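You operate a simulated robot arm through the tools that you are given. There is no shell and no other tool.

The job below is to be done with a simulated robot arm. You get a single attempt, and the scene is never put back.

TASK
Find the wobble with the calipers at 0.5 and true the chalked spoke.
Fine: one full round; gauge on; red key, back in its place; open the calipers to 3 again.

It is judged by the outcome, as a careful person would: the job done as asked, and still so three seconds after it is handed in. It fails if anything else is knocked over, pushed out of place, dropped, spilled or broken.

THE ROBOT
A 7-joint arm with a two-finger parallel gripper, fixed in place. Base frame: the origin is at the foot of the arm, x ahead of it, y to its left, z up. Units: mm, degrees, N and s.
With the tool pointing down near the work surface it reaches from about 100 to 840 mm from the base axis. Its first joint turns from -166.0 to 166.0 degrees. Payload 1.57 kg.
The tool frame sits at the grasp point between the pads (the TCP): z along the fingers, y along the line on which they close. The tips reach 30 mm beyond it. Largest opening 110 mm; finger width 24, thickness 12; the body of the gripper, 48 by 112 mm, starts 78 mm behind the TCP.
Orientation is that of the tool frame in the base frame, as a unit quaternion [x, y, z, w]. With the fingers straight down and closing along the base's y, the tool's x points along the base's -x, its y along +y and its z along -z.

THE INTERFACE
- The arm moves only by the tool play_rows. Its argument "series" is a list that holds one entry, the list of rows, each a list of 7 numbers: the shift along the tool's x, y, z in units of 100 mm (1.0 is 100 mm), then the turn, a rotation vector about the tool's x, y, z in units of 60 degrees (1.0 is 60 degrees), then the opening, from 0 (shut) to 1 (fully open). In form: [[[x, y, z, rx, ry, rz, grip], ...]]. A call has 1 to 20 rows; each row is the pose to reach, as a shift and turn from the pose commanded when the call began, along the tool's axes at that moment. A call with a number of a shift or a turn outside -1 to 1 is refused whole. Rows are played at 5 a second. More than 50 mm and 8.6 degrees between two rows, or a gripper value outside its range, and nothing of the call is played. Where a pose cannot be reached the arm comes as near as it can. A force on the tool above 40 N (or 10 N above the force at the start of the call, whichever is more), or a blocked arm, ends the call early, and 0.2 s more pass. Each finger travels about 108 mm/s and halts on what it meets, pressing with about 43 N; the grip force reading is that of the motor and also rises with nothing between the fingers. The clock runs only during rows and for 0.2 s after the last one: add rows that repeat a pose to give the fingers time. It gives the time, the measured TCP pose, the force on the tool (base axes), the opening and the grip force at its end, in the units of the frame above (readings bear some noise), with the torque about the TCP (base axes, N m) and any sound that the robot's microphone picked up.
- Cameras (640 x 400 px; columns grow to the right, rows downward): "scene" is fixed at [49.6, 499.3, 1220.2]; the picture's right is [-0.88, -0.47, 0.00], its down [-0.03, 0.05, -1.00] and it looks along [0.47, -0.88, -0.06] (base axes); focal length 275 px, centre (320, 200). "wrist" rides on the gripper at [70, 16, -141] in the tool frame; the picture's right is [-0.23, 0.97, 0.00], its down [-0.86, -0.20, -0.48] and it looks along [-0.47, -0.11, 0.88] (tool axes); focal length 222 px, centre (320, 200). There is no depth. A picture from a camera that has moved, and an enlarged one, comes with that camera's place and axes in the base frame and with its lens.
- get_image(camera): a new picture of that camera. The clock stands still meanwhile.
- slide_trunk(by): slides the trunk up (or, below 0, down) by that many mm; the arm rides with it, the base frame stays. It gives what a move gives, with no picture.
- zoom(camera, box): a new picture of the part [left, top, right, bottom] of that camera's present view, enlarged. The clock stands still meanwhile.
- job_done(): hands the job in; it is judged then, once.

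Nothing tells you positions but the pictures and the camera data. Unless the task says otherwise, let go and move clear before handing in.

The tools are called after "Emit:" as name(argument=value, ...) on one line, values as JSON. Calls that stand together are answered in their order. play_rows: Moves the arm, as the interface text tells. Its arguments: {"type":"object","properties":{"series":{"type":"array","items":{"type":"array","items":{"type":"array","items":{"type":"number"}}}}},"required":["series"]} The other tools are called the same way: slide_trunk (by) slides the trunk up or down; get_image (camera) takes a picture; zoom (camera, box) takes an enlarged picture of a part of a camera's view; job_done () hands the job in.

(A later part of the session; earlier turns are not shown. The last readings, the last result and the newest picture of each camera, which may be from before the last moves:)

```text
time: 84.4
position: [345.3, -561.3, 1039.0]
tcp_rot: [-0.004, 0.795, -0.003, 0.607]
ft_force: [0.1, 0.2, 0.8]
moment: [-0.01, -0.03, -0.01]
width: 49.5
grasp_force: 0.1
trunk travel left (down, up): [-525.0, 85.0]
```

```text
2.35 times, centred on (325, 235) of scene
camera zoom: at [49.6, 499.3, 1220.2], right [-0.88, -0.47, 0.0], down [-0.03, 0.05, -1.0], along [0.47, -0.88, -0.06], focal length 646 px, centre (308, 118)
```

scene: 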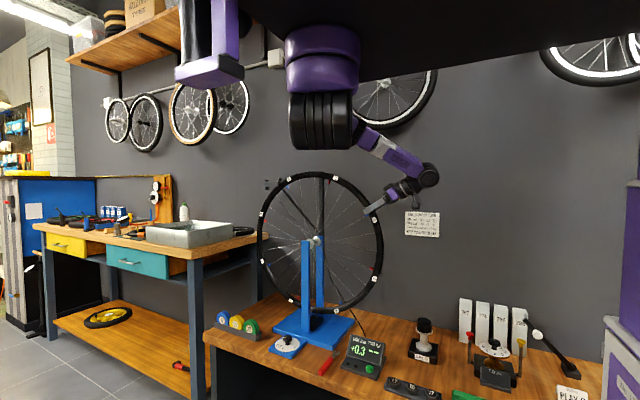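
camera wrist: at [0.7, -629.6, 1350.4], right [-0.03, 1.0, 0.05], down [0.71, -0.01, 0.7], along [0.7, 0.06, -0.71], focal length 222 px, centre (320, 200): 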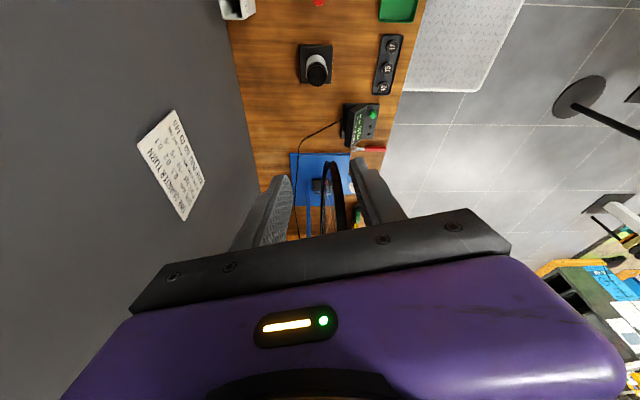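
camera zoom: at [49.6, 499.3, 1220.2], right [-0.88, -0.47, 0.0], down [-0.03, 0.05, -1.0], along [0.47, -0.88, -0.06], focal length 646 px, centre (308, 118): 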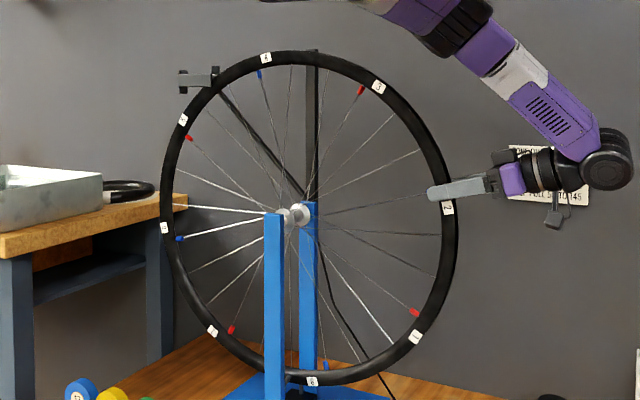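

The wheel stops as soon as I let go, so strokes it is. I'll look at each numbered spoke at high zoom from the scene camera while I'm here.

Emit:
zoom(camera="scene", box=[318, 232, 372, 290])

Emit:
zoom(camera="scene", box=[312, 176, 352, 240])

Emit:
zoom(camera="scene", box=[290, 170, 322, 242])

Emit:
zoom(camera="scene", box=[258, 200, 314, 245])

Emit:
zoom(camera="scene", box=[258, 238, 312, 295])

Emit:
zoom(camera="scene", box=[310, 245, 350, 310])

Emit:
zoom(camera="scene", box=[316, 212, 384, 262])

```text
6.90 times, centred on (345, 261) of scene
camera zoom: at [49.6, 499.3, 1220.2], right [-0.88, -0.47, 0.0], down [-0.03, 0.05, -1.0], along [0.47, -0.88, -0.06], focal length 1895 px, centre (148, -221)
```

zoom: 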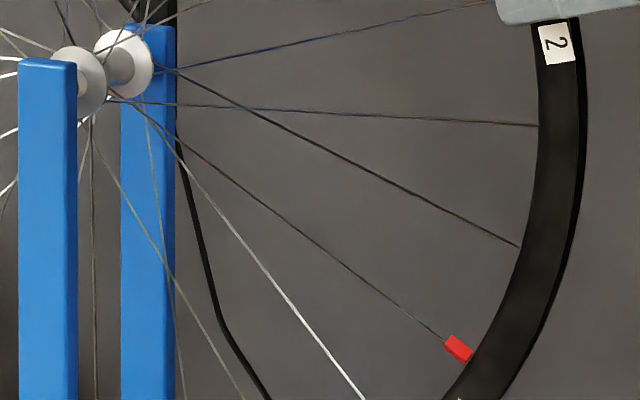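

```text
6.25 times, centred on (332, 208) of scene
camera zoom: at [49.6, 499.3, 1220.2], right [-0.88, -0.47, 0.0], down [-0.03, 0.05, -1.0], along [0.47, -0.88, -0.06], focal length 1717 px, centre (245, 150)
```

zoom: 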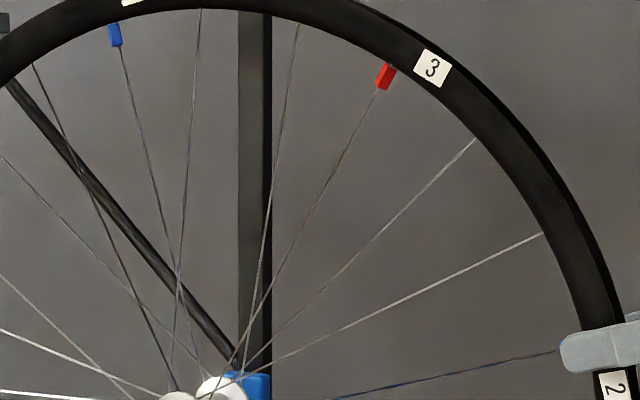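

```text
5.56 times, centred on (306, 206) of scene
camera zoom: at [49.6, 499.3, 1220.2], right [-0.88, -0.47, 0.0], down [-0.03, 0.05, -1.0], along [0.47, -0.88, -0.06], focal length 1526 px, centre (398, 167)
```

zoom: 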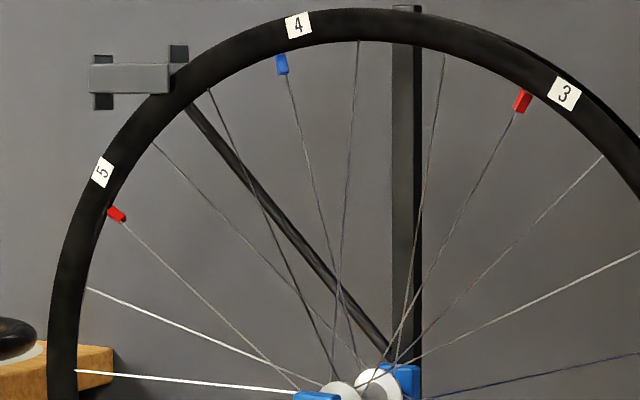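

```text
8.89 times, centred on (286, 222) of scene
camera zoom: at [49.6, 499.3, 1220.2], right [-0.88, -0.47, 0.0], down [-0.03, 0.05, -1.0], along [0.47, -0.88, -0.06], focal length 2442 px, centre (622, 0)
```

zoom: 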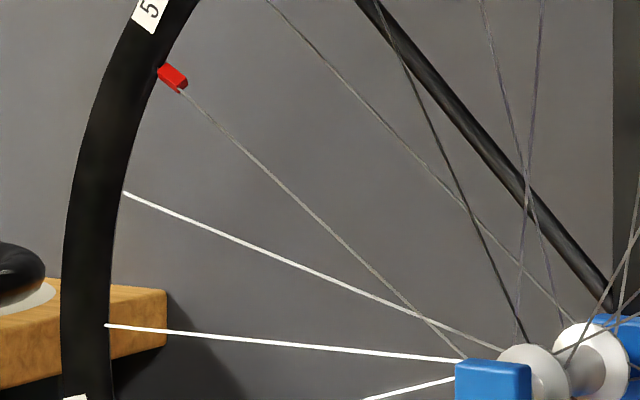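

```text
7.02 times, centred on (285, 266) of scene
camera zoom: at [49.6, 499.3, 1220.2], right [-0.88, -0.47, 0.0], down [-0.03, 0.05, -1.0], along [0.47, -0.88, -0.06], focal length 1928 px, centre (566, -267)
```

zoom: 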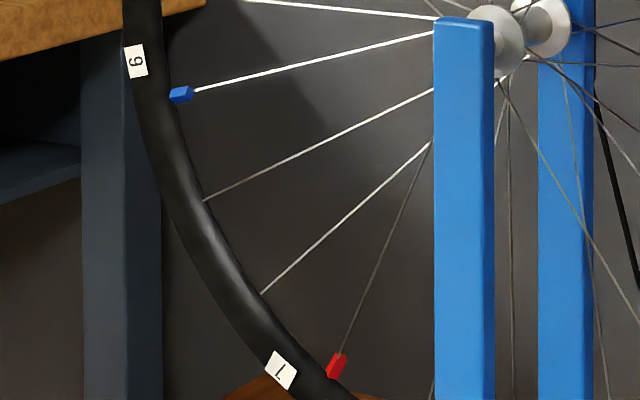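

```text
6.15 times, centred on (330, 278) of scene
camera zoom: at [49.6, 499.3, 1220.2], right [-0.88, -0.47, 0.0], down [-0.03, 0.05, -1.0], along [0.47, -0.88, -0.06], focal length 1691 px, centre (258, -277)
```

zoom: 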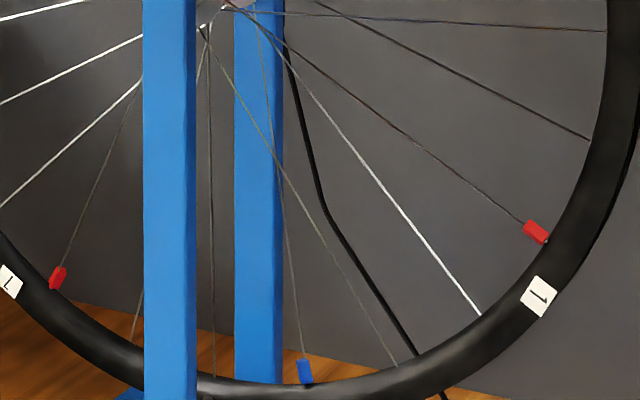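

```text
8.00 times, centred on (350, 237) of scene
camera zoom: at [49.6, 499.3, 1220.2], right [-0.88, -0.47, 0.0], down [-0.03, 0.05, -1.0], along [0.47, -0.88, -0.06], focal length 2198 px, centre (80, -96)
```

zoom: 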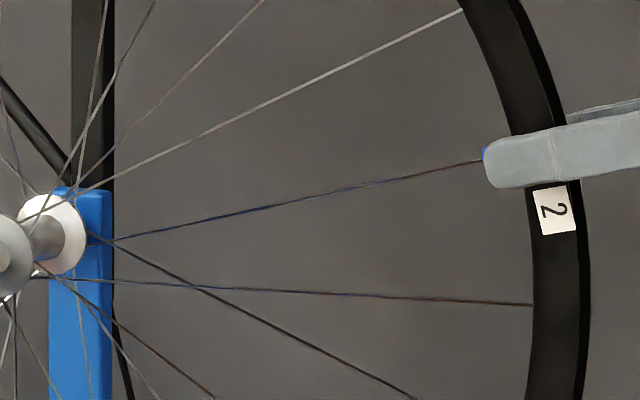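

No clear chalk mark from this side yet, just reflections. I'll finish the round first: back out radially, swing back up along a 400 mm arc, and regrip for the next stroke.

Emit:
play_rows(series=[[[0, 0, -0.42, 0, 0, 0, 0.45], [0, 0, -0.82, 0, 0, 0, 0.45], [-0.31, 0, -0.8, 0, 0.074, 0, 0.45], [-0.62, 0, -0.77, 0, 0.147, 0, 0.45], [-0.917, 0, -0.714, 0, 0.221, 0, 0.45]]])

Emit:
play_rows(series=[[[-0.31, 0, 0.012, 0, 0.074, 0, 0.45], [-0.62, 0, 0.048, 0, 0.147, 0, 0.45], [-0.917, 0, 0.107, 0, 0.221, 0, 0.45]]])

Emit:
play_rows(series=[[[-0.31, 0, 0.012, 0, 0.074, 0, 0.45], [-0.62, 0, 0.048, 0, 0.147, 0, 0.45], [-0.917, 0, 0.107, 0, 0.221, 0, 0.45]]])

Emit:
play_rows(series=[[[-0.31, 0, 0.012, 0, 0.074, 0, 0.45], [-0.62, 0, 0.048, 0, 0.147, 0, 0.45], [-0.917, 0, 0.107, 0, 0.221, 0, 0.45]]])

Emit:
get_image(camera="scene")

Emit:
zoom(camera="wrist", box=[200, 60, 440, 240])

```text
time: 85.6
position: [301.1, -559.1, 1148.6]
tcp_rot: [-0.002, 0.86, -0.004, 0.51]
ft_force: [-0.2, -0.6, 0.1]
moment: [0.03, 0.03, -0.03]
width: 49.5
grasp_force: 0.1
trunk travel left (down, up): [-525.0, 85.0]
```

```text
time: 86.4
position: [352.1, -557.4, 1214.0]
tcp_rot: [0.002, 0.913, 0.001, 0.407]
ft_force: [-0.3, -0.2, 0.1]
moment: [0.0, 0.02, 0.03]
width: 49.7
grasp_force: 0.1
trunk travel left (down, up): [-525.0, 85.0]
```

```text
time: 87.2
position: [422.4, -558.7, 1282.8]
tcp_rot: [-0.001, 0.954, -0.004, 0.3]
ft_force: [0.0, 0.5, -0.1]
moment: [-0.01, -0.01, 0.0]
width: 49.6
grasp_force: 0.1
trunk travel left (down, up): [-525.0, 85.0]
```

```text
time: 88.0
position: [504.4, -558.4, 1326.8]
tcp_rot: [-0.001, 0.982, -0.005, 0.188]
ft_force: [0.6, -1.2, -0.2]
moment: [0.04, -0.02, 0.06]
width: 49.4
grasp_force: 0.1
trunk travel left (down, up): [-525.0, 85.0]
```

```text
taken
```

scene: 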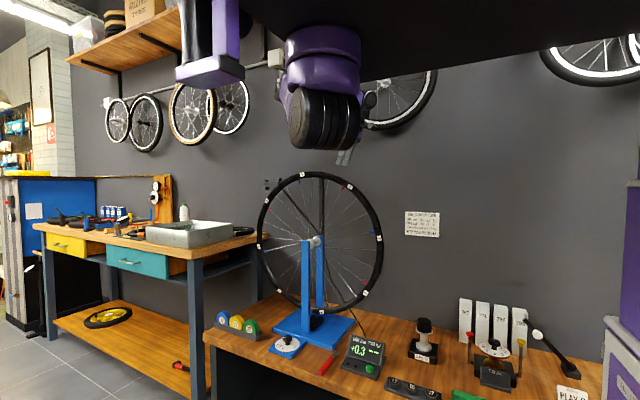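

```text
2.22 times, centred on (320, 150) of wrist
camera zoom: at [387.5, -540.1, 1431.5], right [0.21, 0.97, 0.07], down [0.62, -0.19, 0.76], along [0.76, -0.12, -0.64], focal length 494 px, centre (320, 311)
```

zoom: 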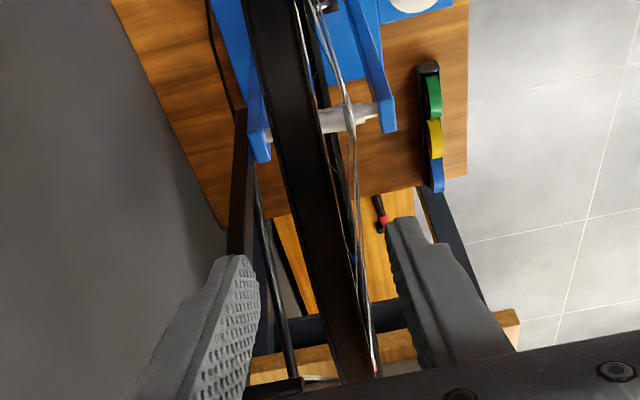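

The return path works well. I'll move in, close, and check centring on the rim.

Emit:
play_rows(series=[[[0, -0.02, 0.3, 0, 0, 0, 0.45], [0, -0.02, 0.6, 0, 0, 0, 0.45], [0, -0.02, 0.82, 0, 0, 0, 0.45], [0, -0.02, 0.82, 0, 0, 0, 0.25], [0, -0.02, 0.82, 0, 0, 0, 0.12], [0, -0.02, 0.82, 0, 0, 0, 0.12], [0, -0.02, 0.82, 0, 0, 0, 0.12]]])

```text
time: 89.6
position: [534.6, -561.3, 1252.5]
tcp_rot: [0.0, 0.982, -0.004, 0.189]
ft_force: [-1.9, 3.5, -1.3]
moment: [0.34, 0.47, -0.54]
width: 20.8
grasp_force: 33.9
trunk travel left (down, up): [-525.0, 85.0]
```

Centred and firmly gripped this time. I'll turn 54° in three steps, reading the gauge after each.

Emit:
play_rows(series=[[[0.167, 0, 0.0044, 0, -0.05, 0, 0.12], [0.333, 0, 0.0174, 0, -0.1, 0, 0.12], [0.498, 0, 0.039, 0, -0.15, 0, 0.12], [0.662, 0, 0.0696, 0, -0.2, 0, 0.12], [0.824, 0, 0.109, 0, -0.25, 0, 0.12], [0.984, 0, 0.156, 0, -0.3, 0, 0.12]]])

Emit:
zoom(camera="scene", box=[255, 160, 415, 390])

Emit:
play_rows(series=[[[0.167, 0, 0.0044, 0, -0.05, 0, 0.12], [0.333, 0, 0.0174, 0, -0.1, 0, 0.12], [0.498, 0, 0.039, 0, -0.15, 0, 0.12], [0.662, 0, 0.0696, 0, -0.2, 0, 0.12], [0.824, 0, 0.109, 0, -0.25, 0, 0.12], [0.984, 0, 0.156, 0, -0.3, 0, 0.12]]])

Emit:
zoom(camera="scene", box=[255, 160, 415, 390])

Emit:
play_rows(series=[[[0.167, 0, 0.0044, 0, -0.05, 0, 0.12], [0.333, 0, 0.0174, 0, -0.1, 0, 0.12], [0.498, 0, 0.039, 0, -0.15, 0, 0.12], [0.662, 0, 0.0696, 0, -0.2, 0, 0.12], [0.824, 0, 0.109, 0, -0.25, 0, 0.12], [0.95, 0, 0.146, 0, -0.289, 0, 0.12]]])

Emit:
zoom(camera="scene", box=[255, 160, 415, 390])

```text
time: 91.0
position: [449.4, -559.9, 1200.5]
tcp_rot: [-0.001, 0.94, -0.006, 0.34]
ft_force: [-3.8, -5.6, 7.2]
moment: [0.68, -0.41, -0.67]
width: 21.1
grasp_force: 34.8
trunk travel left (down, up): [-525.0, 85.0]
```

```text
1.74 times, centred on (335, 275) of scene
camera zoom: at [49.6, 499.3, 1220.2], right [-0.88, -0.47, 0.0], down [-0.03, 0.05, -1.0], along [0.47, -0.88, -0.06], focal length 478 px, centre (294, 70)
```

zoom: 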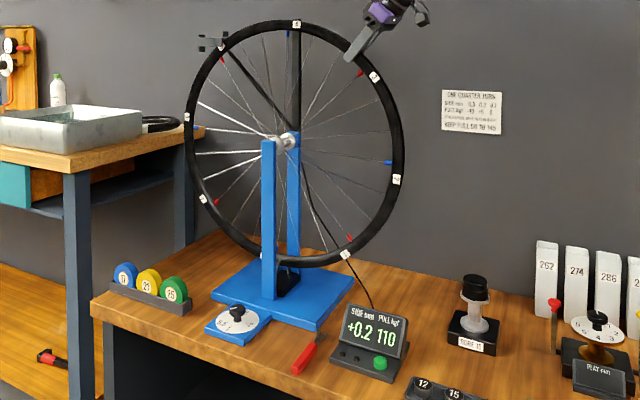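

```text
time: 92.4
position: [383.3, -559.5, 1125.8]
tcp_rot: [-0.003, 0.876, -0.003, 0.482]
ft_force: [-2.7, 5.2, 1.5]
moment: [0.93, 0.14, -0.32]
width: 20.8
grasp_force: 34.1
trunk travel left (down, up): [-525.0, 85.0]
```

```text
1.74 times, centred on (335, 275) of scene
camera zoom: at [49.6, 499.3, 1220.2], right [-0.88, -0.47, 0.0], down [-0.03, 0.05, -1.0], along [0.47, -0.88, -0.06], focal length 478 px, centre (294, 70)
```

zoom: 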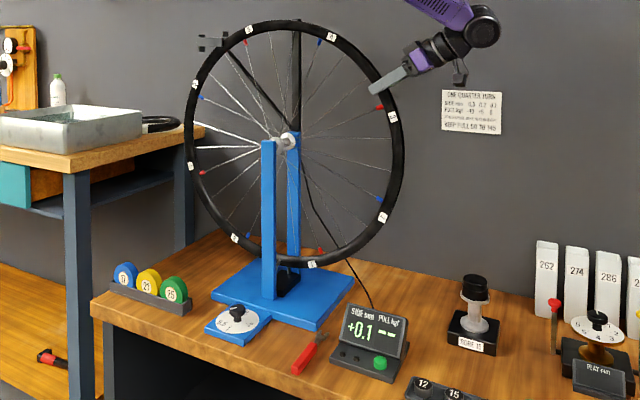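

```text
time: 93.8
position: [344.8, -559.3, 1037.2]
tcp_rot: [-0.003, 0.793, -0.003, 0.609]
ft_force: [22.9, 23.1, -5.1]
moment: [0.83, -0.03, 0.01]
width: 20.5
grasp_force: 34.4
trunk travel left (down, up): [-525.0, 85.0]
```

```text
1.74 times, centred on (335, 275) of scene
camera zoom: at [49.6, 499.3, 1220.2], right [-0.88, -0.47, 0.0], down [-0.03, 0.05, -1.0], along [0.47, -0.88, -0.06], focal length 478 px, centre (294, 70)
```

zoom: 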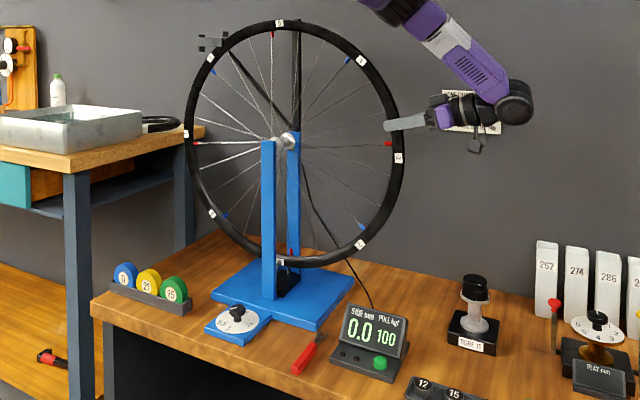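

The gauge reads 8: +0.2/110 and 1: 0.0/100, which fits spoke 6 being two quarter turns slack. I'll zoom in on spoke 6, now at the upper left, and the others around it.

Emit:
zoom(camera="scene", box=[268, 175, 318, 245])

Emit:
zoom(camera="scene", box=[298, 165, 378, 240])

Emit:
zoom(camera="scene", box=[255, 230, 395, 320])

```text
5.71 times, centred on (293, 210) of scene
camera zoom: at [49.6, 499.3, 1220.2], right [-0.88, -0.47, 0.0], down [-0.03, 0.05, -1.0], along [0.47, -0.88, -0.06], focal length 1570 px, centre (474, 143)
```

zoom: 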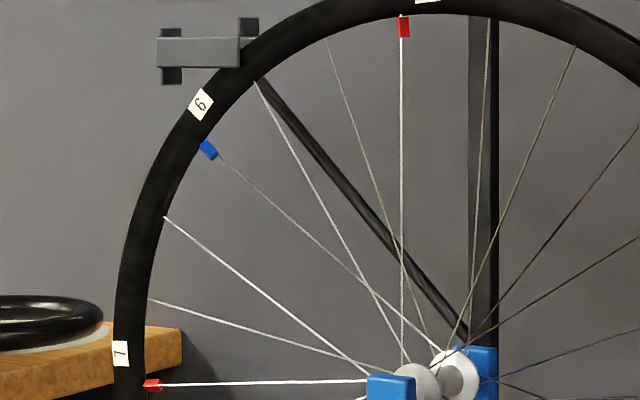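

```text
5.33 times, centred on (338, 202) of scene
camera zoom: at [49.6, 499.3, 1220.2], right [-0.88, -0.47, 0.0], down [-0.03, 0.05, -1.0], along [0.47, -0.88, -0.06], focal length 1465 px, centre (224, 187)
```

zoom: 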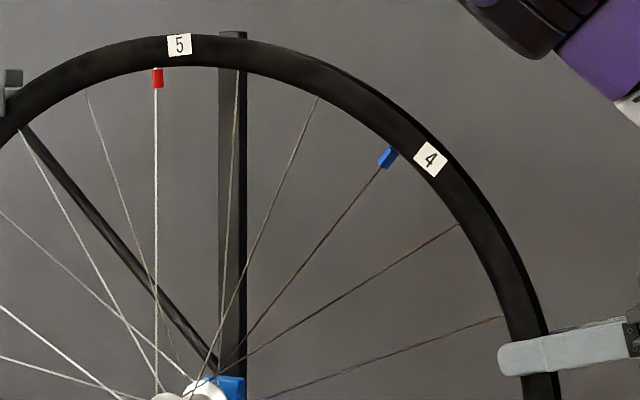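

```text
4.44 times, centred on (325, 275) of scene
camera zoom: at [49.6, 499.3, 1220.2], right [-0.88, -0.47, 0.0], down [-0.03, 0.05, -1.0], along [0.47, -0.88, -0.06], focal length 1221 px, centre (298, -133)
```

zoom: 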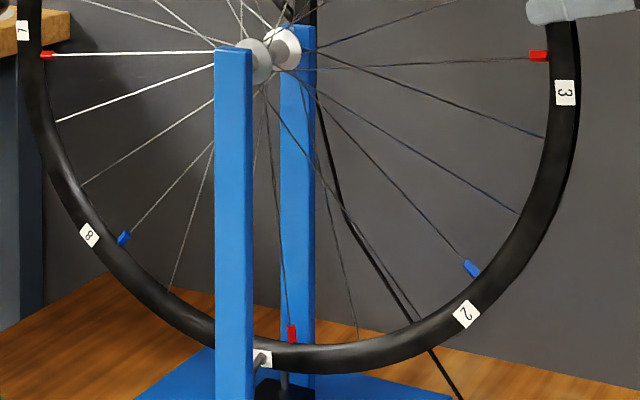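

Spoke 5 at the top looks whiter than spoke 1 did in the same place. I'll compare the same patch as in the first zoom, and the lower end of the spoke.

Emit:
zoom(camera="scene", box=[300, 165, 340, 190])

Emit:
zoom(camera="scene", box=[295, 185, 335, 210])

Emit:
zoom(camera="scene", box=[295, 208, 335, 240])

Emit:
zoom(camera="scene", box=[270, 185, 315, 225])

```text
16.00 times, centred on (320, 178) of scene
camera zoom: at [49.6, 499.3, 1220.2], right [-0.88, -0.47, 0.0], down [-0.03, 0.05, -1.0], along [0.47, -0.88, -0.06], focal length 4396 px, centre (320, 560)
```

zoom: 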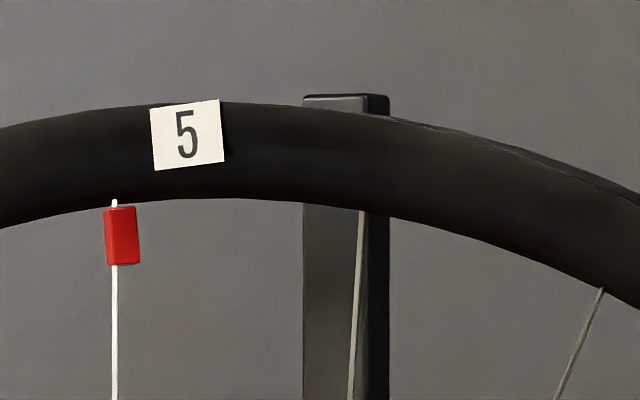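

```text
16.00 times, centred on (315, 198) of scene
camera zoom: at [49.6, 499.3, 1220.2], right [-0.88, -0.47, 0.0], down [-0.03, 0.05, -1.0], along [0.47, -0.88, -0.06], focal length 4396 px, centre (400, 240)
```

zoom: 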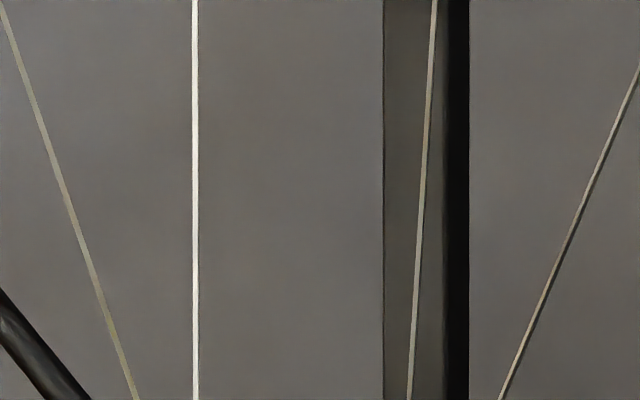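

```text
12.50 times, centred on (315, 224) of scene
camera zoom: at [49.6, 499.3, 1220.2], right [-0.88, -0.47, 0.0], down [-0.03, 0.05, -1.0], along [0.47, -0.88, -0.06], focal length 3434 px, centre (382, -100)
```

zoom: 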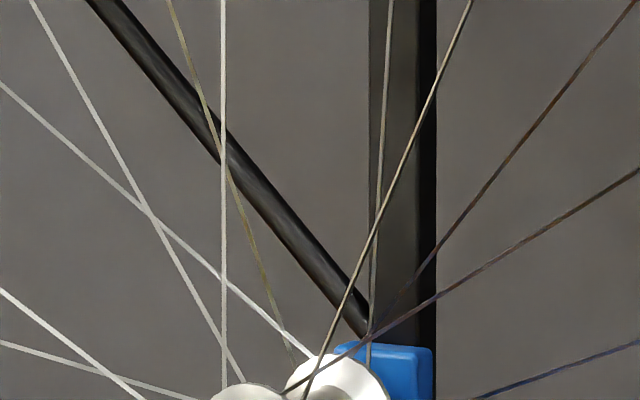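

```text
10.00 times, centred on (292, 205) of scene
camera zoom: at [49.6, 499.3, 1220.2], right [-0.88, -0.47, 0.0], down [-0.03, 0.05, -1.0], along [0.47, -0.88, -0.06], focal length 2748 px, centre (595, 150)
```

zoom: 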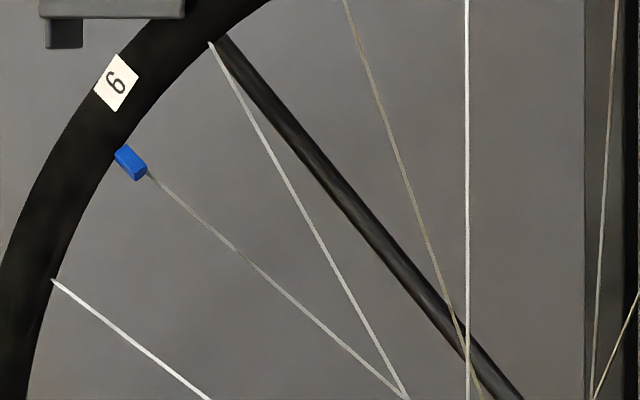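

Spoke 5 was dark when it sat at the bottom, so that whiteness is glare too. I'll compare the caliper jaws with the first picture to be sure they closed in.

Emit:
zoom(camera="scene", box=[300, 295, 340, 320])

Emit:
zoom(camera="scene", box=[260, 325, 345, 378])

Emit:
zoom(camera="scene", box=[335, 325, 395, 385])

```text
16.00 times, centred on (320, 308) of scene
camera zoom: at [49.6, 499.3, 1220.2], right [-0.88, -0.47, 0.0], down [-0.03, 0.05, -1.0], along [0.47, -0.88, -0.06], focal length 4396 px, centre (320, -1520)
```

zoom: 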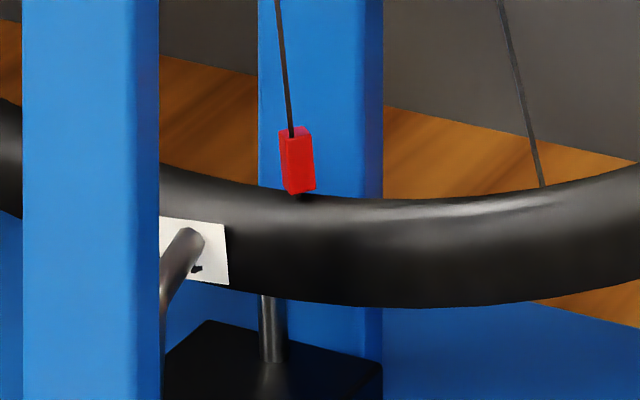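

```text
7.53 times, centred on (302, 352) of scene
camera zoom: at [49.6, 499.3, 1220.2], right [-0.88, -0.47, 0.0], down [-0.03, 0.05, -1.0], along [0.47, -0.88, -0.06], focal length 2069 px, centre (452, -941)
```

zoom: 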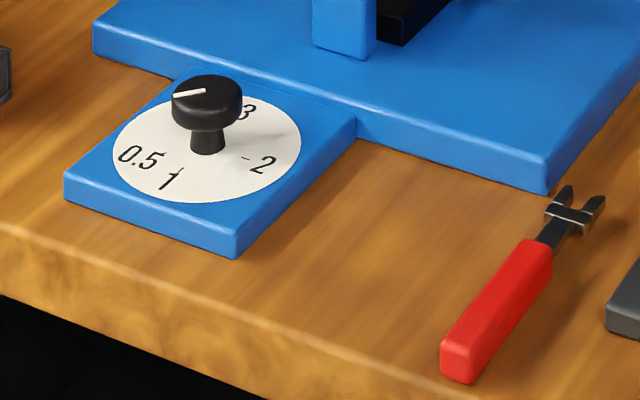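

```text
6.67 times, centred on (365, 355) of scene
camera zoom: at [49.6, 499.3, 1220.2], right [-0.88, -0.47, 0.0], down [-0.03, 0.05, -1.0], along [0.47, -0.88, -0.06], focal length 1832 px, centre (20, -833)
```

zoom: 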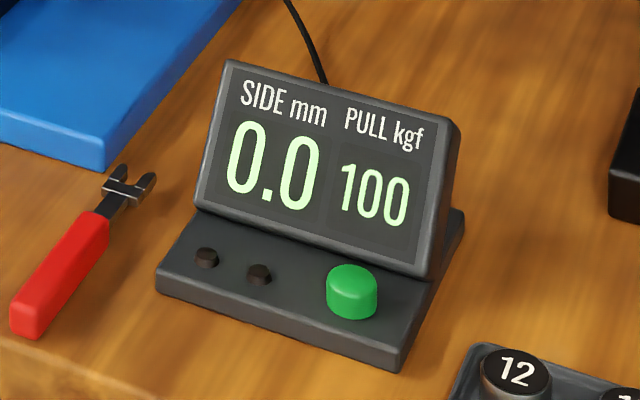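

The jaws did close in and the pointer is on 0.5. No spoke is visibly chalked from here, so I'll check the rest of the scene for a chalk note or mark.

Emit:
zoom(camera="scene", box=[0, 20, 160, 180])

Emit:
zoom(camera="scene", box=[0, 170, 260, 400])

Emit:
zoom(camera="scene", box=[400, 180, 640, 400])

Emit:
zoom(camera="scene", box=[260, 150, 300, 200])

Emit:
get_image(camera="wrist")

```text
2.50 times, centred on (80, 100) of scene
camera zoom: at [49.6, 499.3, 1220.2], right [-0.88, -0.47, 0.0], down [-0.03, 0.05, -1.0], along [0.47, -0.88, -0.06], focal length 687 px, centre (920, 450)
```

zoom: 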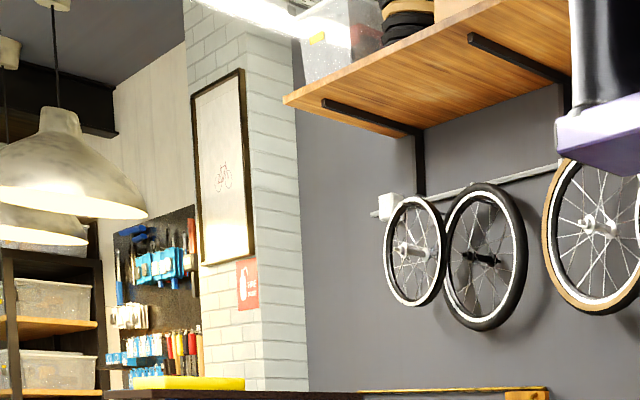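

```text
1.74 times, centred on (130, 285) of scene
camera zoom: at [49.6, 499.3, 1220.2], right [-0.88, -0.47, 0.0], down [-0.03, 0.05, -1.0], along [0.47, -0.88, -0.06], focal length 478 px, centre (650, 52)
```

zoom: 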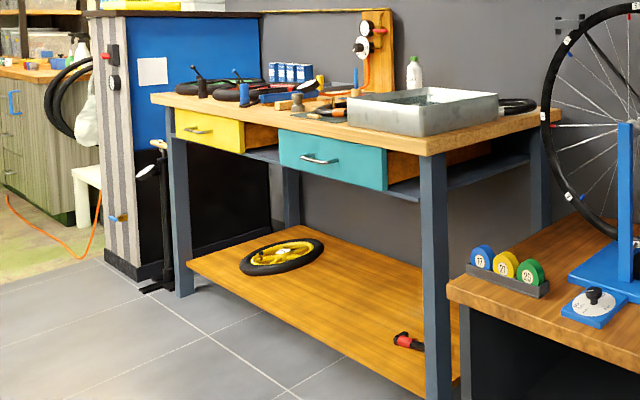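

```text
1.82 times, centred on (520, 290) of scene
camera zoom: at [49.6, 499.3, 1220.2], right [-0.88, -0.47, 0.0], down [-0.03, 0.05, -1.0], along [0.47, -0.88, -0.06], focal length 500 px, centre (-44, 36)
```

zoom: 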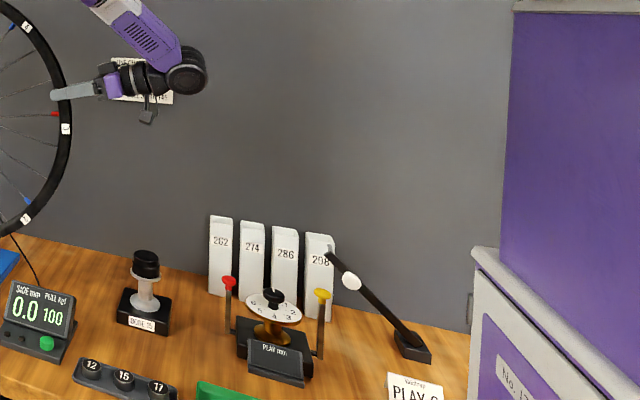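

```text
8.00 times, centred on (280, 175) of scene
camera zoom: at [49.6, 499.3, 1220.2], right [-0.88, -0.47, 0.0], down [-0.03, 0.05, -1.0], along [0.47, -0.88, -0.06], focal length 2198 px, centre (640, 400)
```

zoom: 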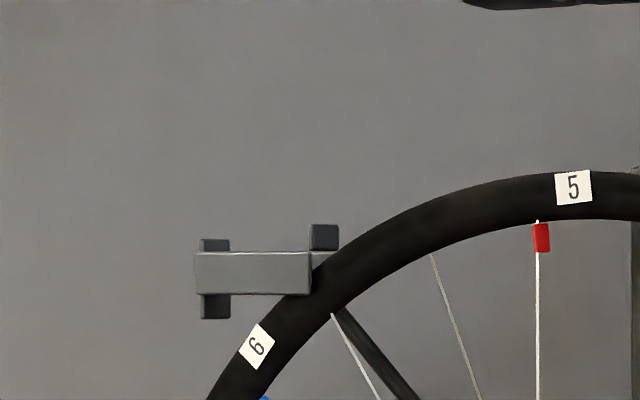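

```text
taken
camera wrist: at [192.8, -544.8, 1004.4], right [0.05, 0.98, 0.21], down [-0.24, -0.19, 0.95], along [0.97, -0.1, 0.23], focal length 222 px, centre (320, 200)
```

wrist: 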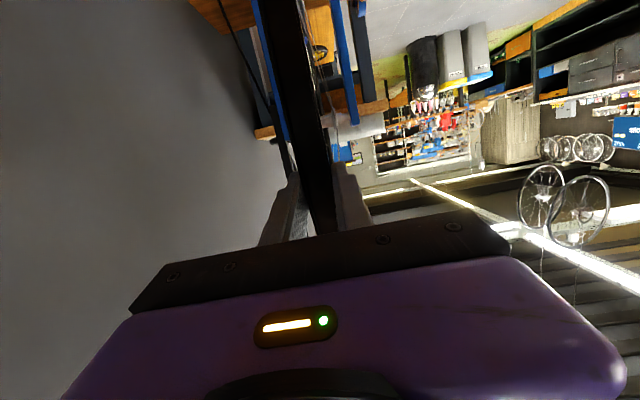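

Nothing else shows a chalk note, so the mark may only appear, or be visible, after the full round. I'll carry on with the next stroke.

Emit:
play_rows(series=[[[0, 0, 0, 0, 0, 0, 0.3], [0, 0, 0, 0, 0, 0, 0.45], [0, 0, -0.42, 0, 0, 0, 0.45], [0, 0, -0.82, 0, 0, 0, 0.45], [-0.31, 0, -0.8, 0, 0.074, 0, 0.45], [-0.62, 0, -0.77, 0, 0.147, 0, 0.45], [-0.917, 0, -0.714, 0, 0.221, 0, 0.45]]])

Emit:
play_rows(series=[[[-0.31, 0, 0.012, 0, 0.074, 0, 0.45], [-0.62, 0, 0.048, 0, 0.147, 0, 0.45], [-0.917, 0, 0.107, 0, 0.221, 0, 0.45]]])

Emit:
play_rows(series=[[[-0.31, 0, 0.012, 0, 0.074, 0, 0.45], [-0.62, 0, 0.048, 0, 0.147, 0, 0.45], [-0.917, 0, 0.107, 0, 0.221, 0, 0.45]]])

Emit:
play_rows(series=[[[-0.31, 0, 0.012, 0, 0.074, 0, 0.45], [-0.62, 0, 0.048, 0, 0.147, 0, 0.45], [-0.917, 0, 0.107, 0, 0.221, 0, 0.45]]])

Emit:
zoom(camera="wrist", box=[200, 60, 440, 240])

Emit:
zoom(camera="scene", box=[245, 120, 405, 320])

```text
time: 95.4
position: [298.8, -560.2, 1142.2]
tcp_rot: [-0.003, 0.859, -0.004, 0.513]
ft_force: [-0.2, -0.4, -0.2]
moment: [0.0, 0.02, -0.01]
width: 49.2
grasp_force: 0.0
trunk travel left (down, up): [-525.0, 85.0]
```

```text
time: 96.2
position: [346.9, -556.8, 1214.9]
tcp_rot: [0.002, 0.912, -0.001, 0.41]
ft_force: [-0.4, -0.1, 0.0]
moment: [0.04, -0.01, -0.02]
width: 49.5
grasp_force: 0.1
trunk travel left (down, up): [-525.0, 85.0]
```

```text
time: 97.0
position: [418.1, -559.9, 1283.4]
tcp_rot: [-0.002, 0.953, -0.005, 0.302]
ft_force: [-0.4, -0.4, -0.4]
moment: [0.01, -0.01, 0.03]
width: 49.6
grasp_force: 0.1
trunk travel left (down, up): [-525.0, 85.0]
```

```text
time: 97.8
position: [499.7, -558.9, 1326.1]
tcp_rot: [-0.001, 0.982, -0.005, 0.19]
ft_force: [-1.0, 0.6, 0.0]
moment: [0.0, -0.01, 0.02]
width: 49.6
grasp_force: 0.0
trunk travel left (down, up): [-525.0, 85.0]
```

```text
2.22 times, centred on (320, 150) of wrist
camera zoom: at [383.6, -540.9, 1429.8], right [0.21, 0.97, 0.08], down [0.61, -0.19, 0.77], along [0.76, -0.12, -0.64], focal length 494 px, centre (320, 311)
```

zoom: 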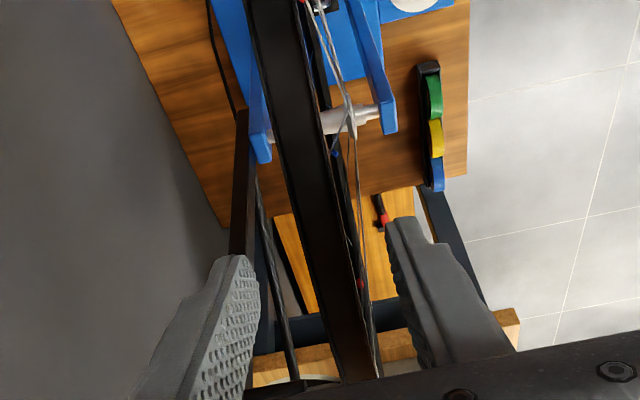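

```text
2.00 times, centred on (325, 220) of scene
camera zoom: at [49.6, 499.3, 1220.2], right [-0.88, -0.47, 0.0], down [-0.03, 0.05, -1.0], along [0.47, -0.88, -0.06], focal length 550 px, centre (310, 160)
```

zoom: 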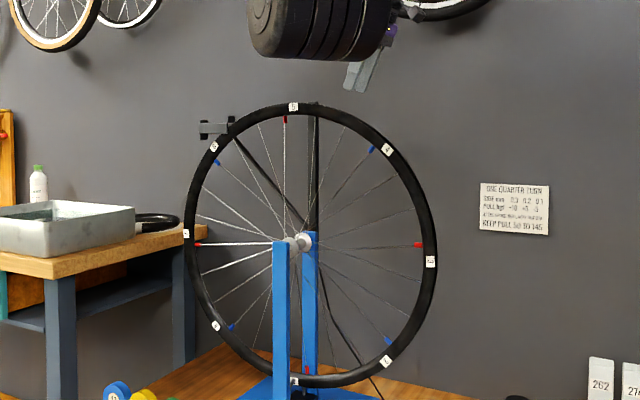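

Same position as before. I'll move in, grip and turn another 54°.

Emit:
play_rows(series=[[[0, -0.018, 0.3, 0, 0, 0, 0.45], [0, -0.018, 0.6, 0, 0, 0, 0.45], [0, -0.018, 0.82, 0, 0, 0, 0.45], [0, -0.018, 0.82, 0, 0, 0, 0.25], [0, -0.018, 0.82, 0, 0, 0, 0.12], [0, -0.018, 0.82, 0, 0, 0, 0.12], [0, -0.018, 0.82, 0, 0, 0, 0.12]]])

Emit:
play_rows(series=[[[0.167, 0, 0.0044, 0, -0.05, 0, 0.12], [0.333, 0, 0.0174, 0, -0.1, 0, 0.12], [0.498, 0, 0.039, 0, -0.15, 0, 0.12], [0.662, 0, 0.0696, 0, -0.2, 0, 0.12], [0.824, 0, 0.109, 0, -0.25, 0, 0.12], [0.984, 0, 0.156, 0, -0.3, 0, 0.12]]])

Emit:
zoom(camera="scene", box=[255, 160, 415, 390])

Emit:
play_rows(series=[[[0.167, 0, 0.0044, 0, -0.05, 0, 0.12], [0.333, 0, 0.0174, 0, -0.1, 0, 0.12], [0.498, 0, 0.039, 0, -0.15, 0, 0.12], [0.662, 0, 0.0696, 0, -0.2, 0, 0.12], [0.824, 0, 0.109, 0, -0.25, 0, 0.12], [0.984, 0, 0.156, 0, -0.3, 0, 0.12]]])

Emit:
zoom(camera="scene", box=[255, 160, 415, 390])

Emit:
play_rows(series=[[[0.167, 0, 0.0044, 0, -0.05, 0, 0.12], [0.333, 0, 0.0174, 0, -0.1, 0, 0.12], [0.498, 0, 0.039, 0, -0.15, 0, 0.12], [0.662, 0, 0.0696, 0, -0.2, 0, 0.12], [0.824, 0, 0.109, 0, -0.25, 0, 0.12], [0.95, 0, 0.146, 0, -0.289, 0, 0.12]]])

Emit:
zoom(camera="scene", box=[255, 160, 415, 390])

```text
time: 99.4
position: [532.9, -560.1, 1249.5]
tcp_rot: [-0.002, 0.982, -0.003, 0.191]
ft_force: [-1.9, 16.1, 0.8]
moment: [0.31, 0.53, -0.39]
width: 20.8
grasp_force: 34.5
trunk travel left (down, up): [-525.0, 85.0]
```

```text
time: 100.8
position: [448.1, -558.9, 1197.0]
tcp_rot: [-0.003, 0.94, -0.003, 0.342]
ft_force: [8.3, 25.8, -8.4]
moment: [0.56, -0.2, -0.44]
width: 20.8
grasp_force: 34.1
trunk travel left (down, up): [-525.0, 85.0]
```

```text
1.74 times, centred on (335, 275) of scene
camera zoom: at [49.6, 499.3, 1220.2], right [-0.88, -0.47, 0.0], down [-0.03, 0.05, -1.0], along [0.47, -0.88, -0.06], focal length 478 px, centre (294, 70)
```

zoom: 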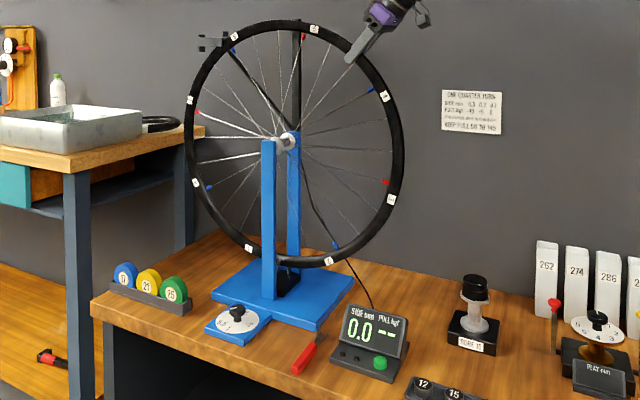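

```text
time: 101.3
position: [429.8, -559.8, 1180.3]
tcp_rot: [-0.002, 0.926, 0.001, 0.378]
ft_force: [-0.3, 11.7, 0.3]
moment: [0.52, 0.16, -0.29]
width: 20.7
grasp_force: 34.4
trunk travel left (down, up): [-525.0, 85.0]
stopped in row 2: the force on the tool passed its limit at 41 N (the readings are from after the stop); the commanded pose is now the measured one
```

```text
1.74 times, centred on (335, 275) of scene
camera zoom: at [49.6, 499.3, 1220.2], right [-0.88, -0.47, 0.0], down [-0.03, 0.05, -1.0], along [0.47, -0.88, -0.06], focal length 478 px, centre (294, 70)
```

zoom: 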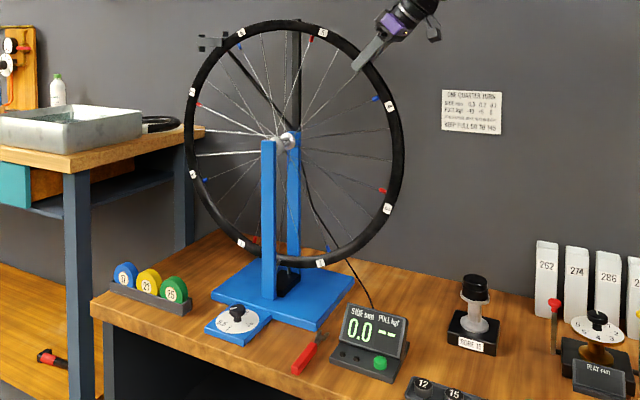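

```text
time: 102.7
position: [372.5, -559.3, 1101.7]
tcp_rot: [-0.003, 0.858, 0.002, 0.514]
ft_force: [0.5, 36.0, 0.8]
moment: [0.44, -0.36, -0.02]
width: 20.6
grasp_force: 34.5
trunk travel left (down, up): [-525.0, 85.0]
```

```text
1.74 times, centred on (335, 275) of scene
camera zoom: at [49.6, 499.3, 1220.2], right [-0.88, -0.47, 0.0], down [-0.03, 0.05, -1.0], along [0.47, -0.88, -0.06], focal length 478 px, centre (294, 70)
```

zoom: 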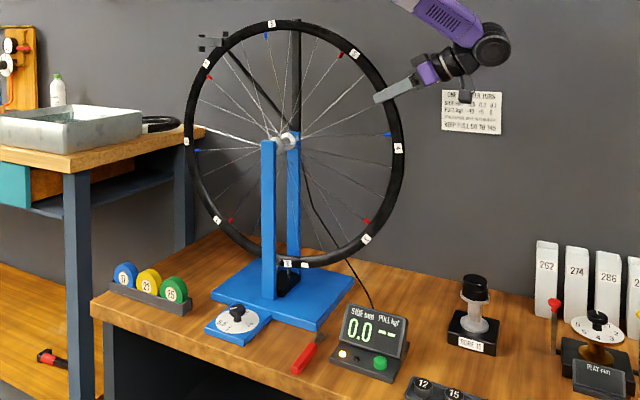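

A lamp on the gauge has just come on. I'll zoom to read it and ease off the side load on the rim.

Emit:
zoom(camera="scene", box=[335, 325, 395, 385])

Emit:
zoom(camera="scene", box=[300, 295, 340, 320])

Emit:
play_rows(series=[[[0, 0.012, 0, 0, 0, 0, 0.12], [0, 0.022, 0, 0, 0, 0, 0.12], [0, 0.022, 0, 0, 0, 0, 0.12]]])

Emit:
zoom(camera="scene", box=[335, 325, 395, 385])

```text
6.67 times, centred on (365, 355) of scene
camera zoom: at [49.6, 499.3, 1220.2], right [-0.88, -0.47, 0.0], down [-0.03, 0.05, -1.0], along [0.47, -0.88, -0.06], focal length 1832 px, centre (20, -833)
```

zoom: 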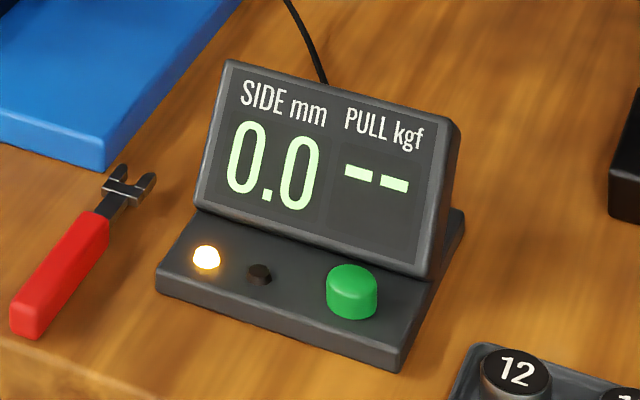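

```text
16.00 times, centred on (320, 308) of scene
camera zoom: at [49.6, 499.3, 1220.2], right [-0.88, -0.47, 0.0], down [-0.03, 0.05, -1.0], along [0.47, -0.88, -0.06], focal length 4396 px, centre (320, -1520)
```

zoom: 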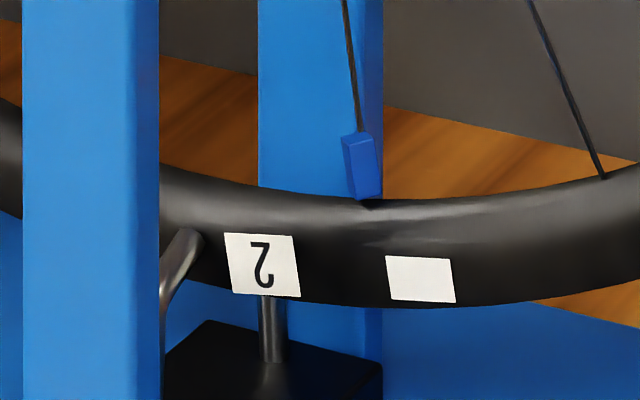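

```text
time: 103.5
position: [372.6, -559.9, 1101.7]
tcp_rot: [-0.003, 0.858, -0.001, 0.514]
ft_force: [6.6, 17.3, -5.5]
moment: [0.53, 0.35, -0.22]
width: 20.8
grasp_force: 34.1
trunk travel left (down, up): [-525.0, 85.0]
```

```text
6.67 times, centred on (365, 355) of scene
camera zoom: at [49.6, 499.3, 1220.2], right [-0.88, -0.47, 0.0], down [-0.03, 0.05, -1.0], along [0.47, -0.88, -0.06], focal length 1832 px, centre (20, -833)
```

zoom: 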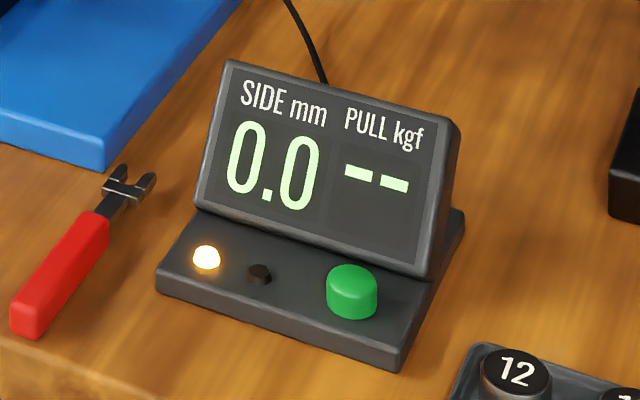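

A blank white patch has also appeared on the rim beside spoke 2, and it wasn't there before. I'll look around the whole rim for other changes.

Emit:
zoom(camera="scene", box=[250, 160, 330, 240])

Emit:
zoom(camera="scene", box=[315, 160, 395, 240])

Emit:
zoom(camera="scene", box=[250, 235, 330, 315])

Emit:
zoom(camera="scene", box=[315, 235, 395, 315])

```text
5.00 times, centred on (290, 200) of scene
camera zoom: at [49.6, 499.3, 1220.2], right [-0.88, -0.47, 0.0], down [-0.03, 0.05, -1.0], along [0.47, -0.88, -0.06], focal length 1374 px, centre (470, 200)
```

zoom: 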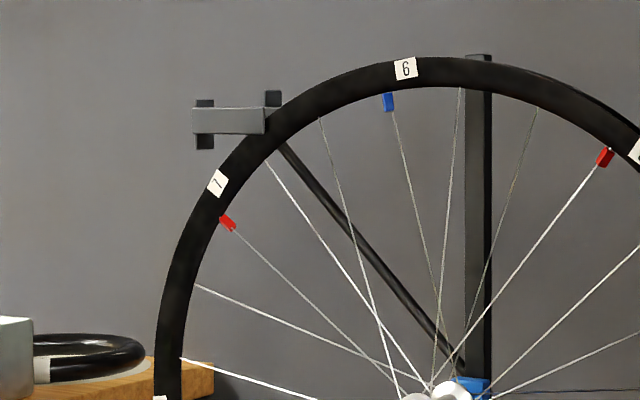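

```text
5.00 times, centred on (355, 200) of scene
camera zoom: at [49.6, 499.3, 1220.2], right [-0.88, -0.47, 0.0], down [-0.03, 0.05, -1.0], along [0.47, -0.88, -0.06], focal length 1374 px, centre (145, 200)
```

zoom: 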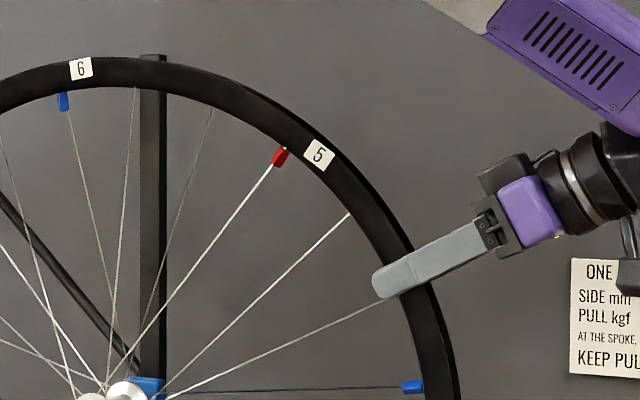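

```text
5.00 times, centred on (290, 275) of scene
camera zoom: at [49.6, 499.3, 1220.2], right [-0.88, -0.47, 0.0], down [-0.03, 0.05, -1.0], along [0.47, -0.88, -0.06], focal length 1374 px, centre (470, -175)
```

zoom: 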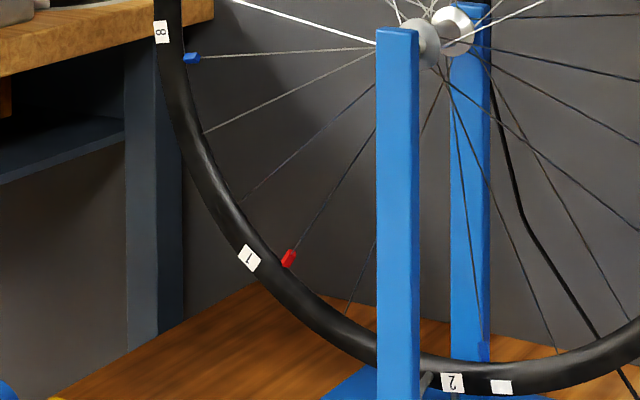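

```text
5.00 times, centred on (355, 275) of scene
camera zoom: at [49.6, 499.3, 1220.2], right [-0.88, -0.47, 0.0], down [-0.03, 0.05, -1.0], along [0.47, -0.88, -0.06], focal length 1374 px, centre (145, -175)
```

zoom: 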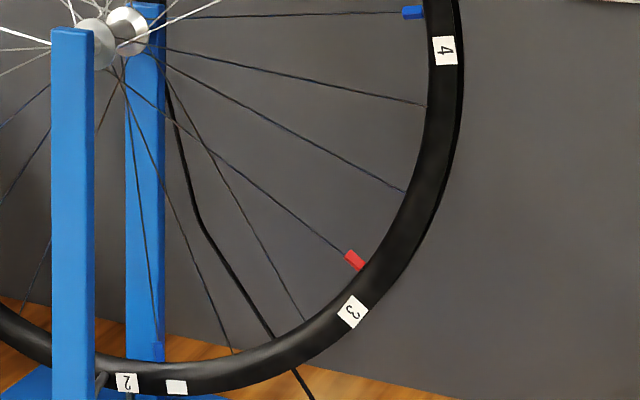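

The patch sits on the rim at spoke 2, and a lamp came on at the same moment, while I was pushing on the rim. I'll release the rim and see whether the lamp or patch changes.

Emit:
play_rows(series=[[[0, 0, 0, 0, 0, 0, 0.3], [0, 0, 0, 0, 0, 0, 0.45], [0, 0, 0, 0, 0, 0, 0.45]]])

Emit:
zoom(camera="scene", box=[335, 325, 395, 385])

Emit:
zoom(camera="scene", box=[300, 295, 340, 320])

```text
time: 104.3
position: [371.2, -560.2, 1100.8]
tcp_rot: [-0.003, 0.858, -0.001, 0.514]
ft_force: [0.7, -0.8, -0.7]
moment: [0.0, 0.02, 0.0]
width: 49.5
grasp_force: 0.0
trunk travel left (down, up): [-525.0, 85.0]
```

```text
6.67 times, centred on (365, 355) of scene
camera zoom: at [49.6, 499.3, 1220.2], right [-0.88, -0.47, 0.0], down [-0.03, 0.05, -1.0], along [0.47, -0.88, -0.06], focal length 1832 px, centre (20, -833)
```

zoom: 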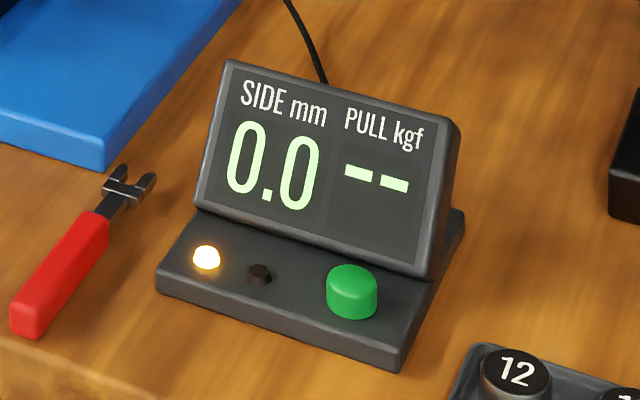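

```text
16.00 times, centred on (320, 308) of scene
camera zoom: at [49.6, 499.3, 1220.2], right [-0.88, -0.47, 0.0], down [-0.03, 0.05, -1.0], along [0.47, -0.88, -0.06], focal length 4396 px, centre (320, -1520)
```

zoom: 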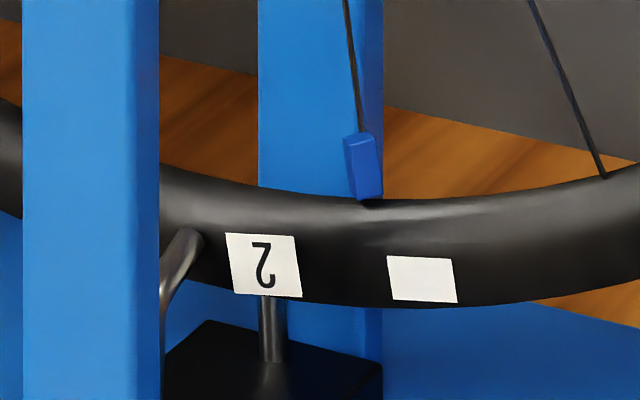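

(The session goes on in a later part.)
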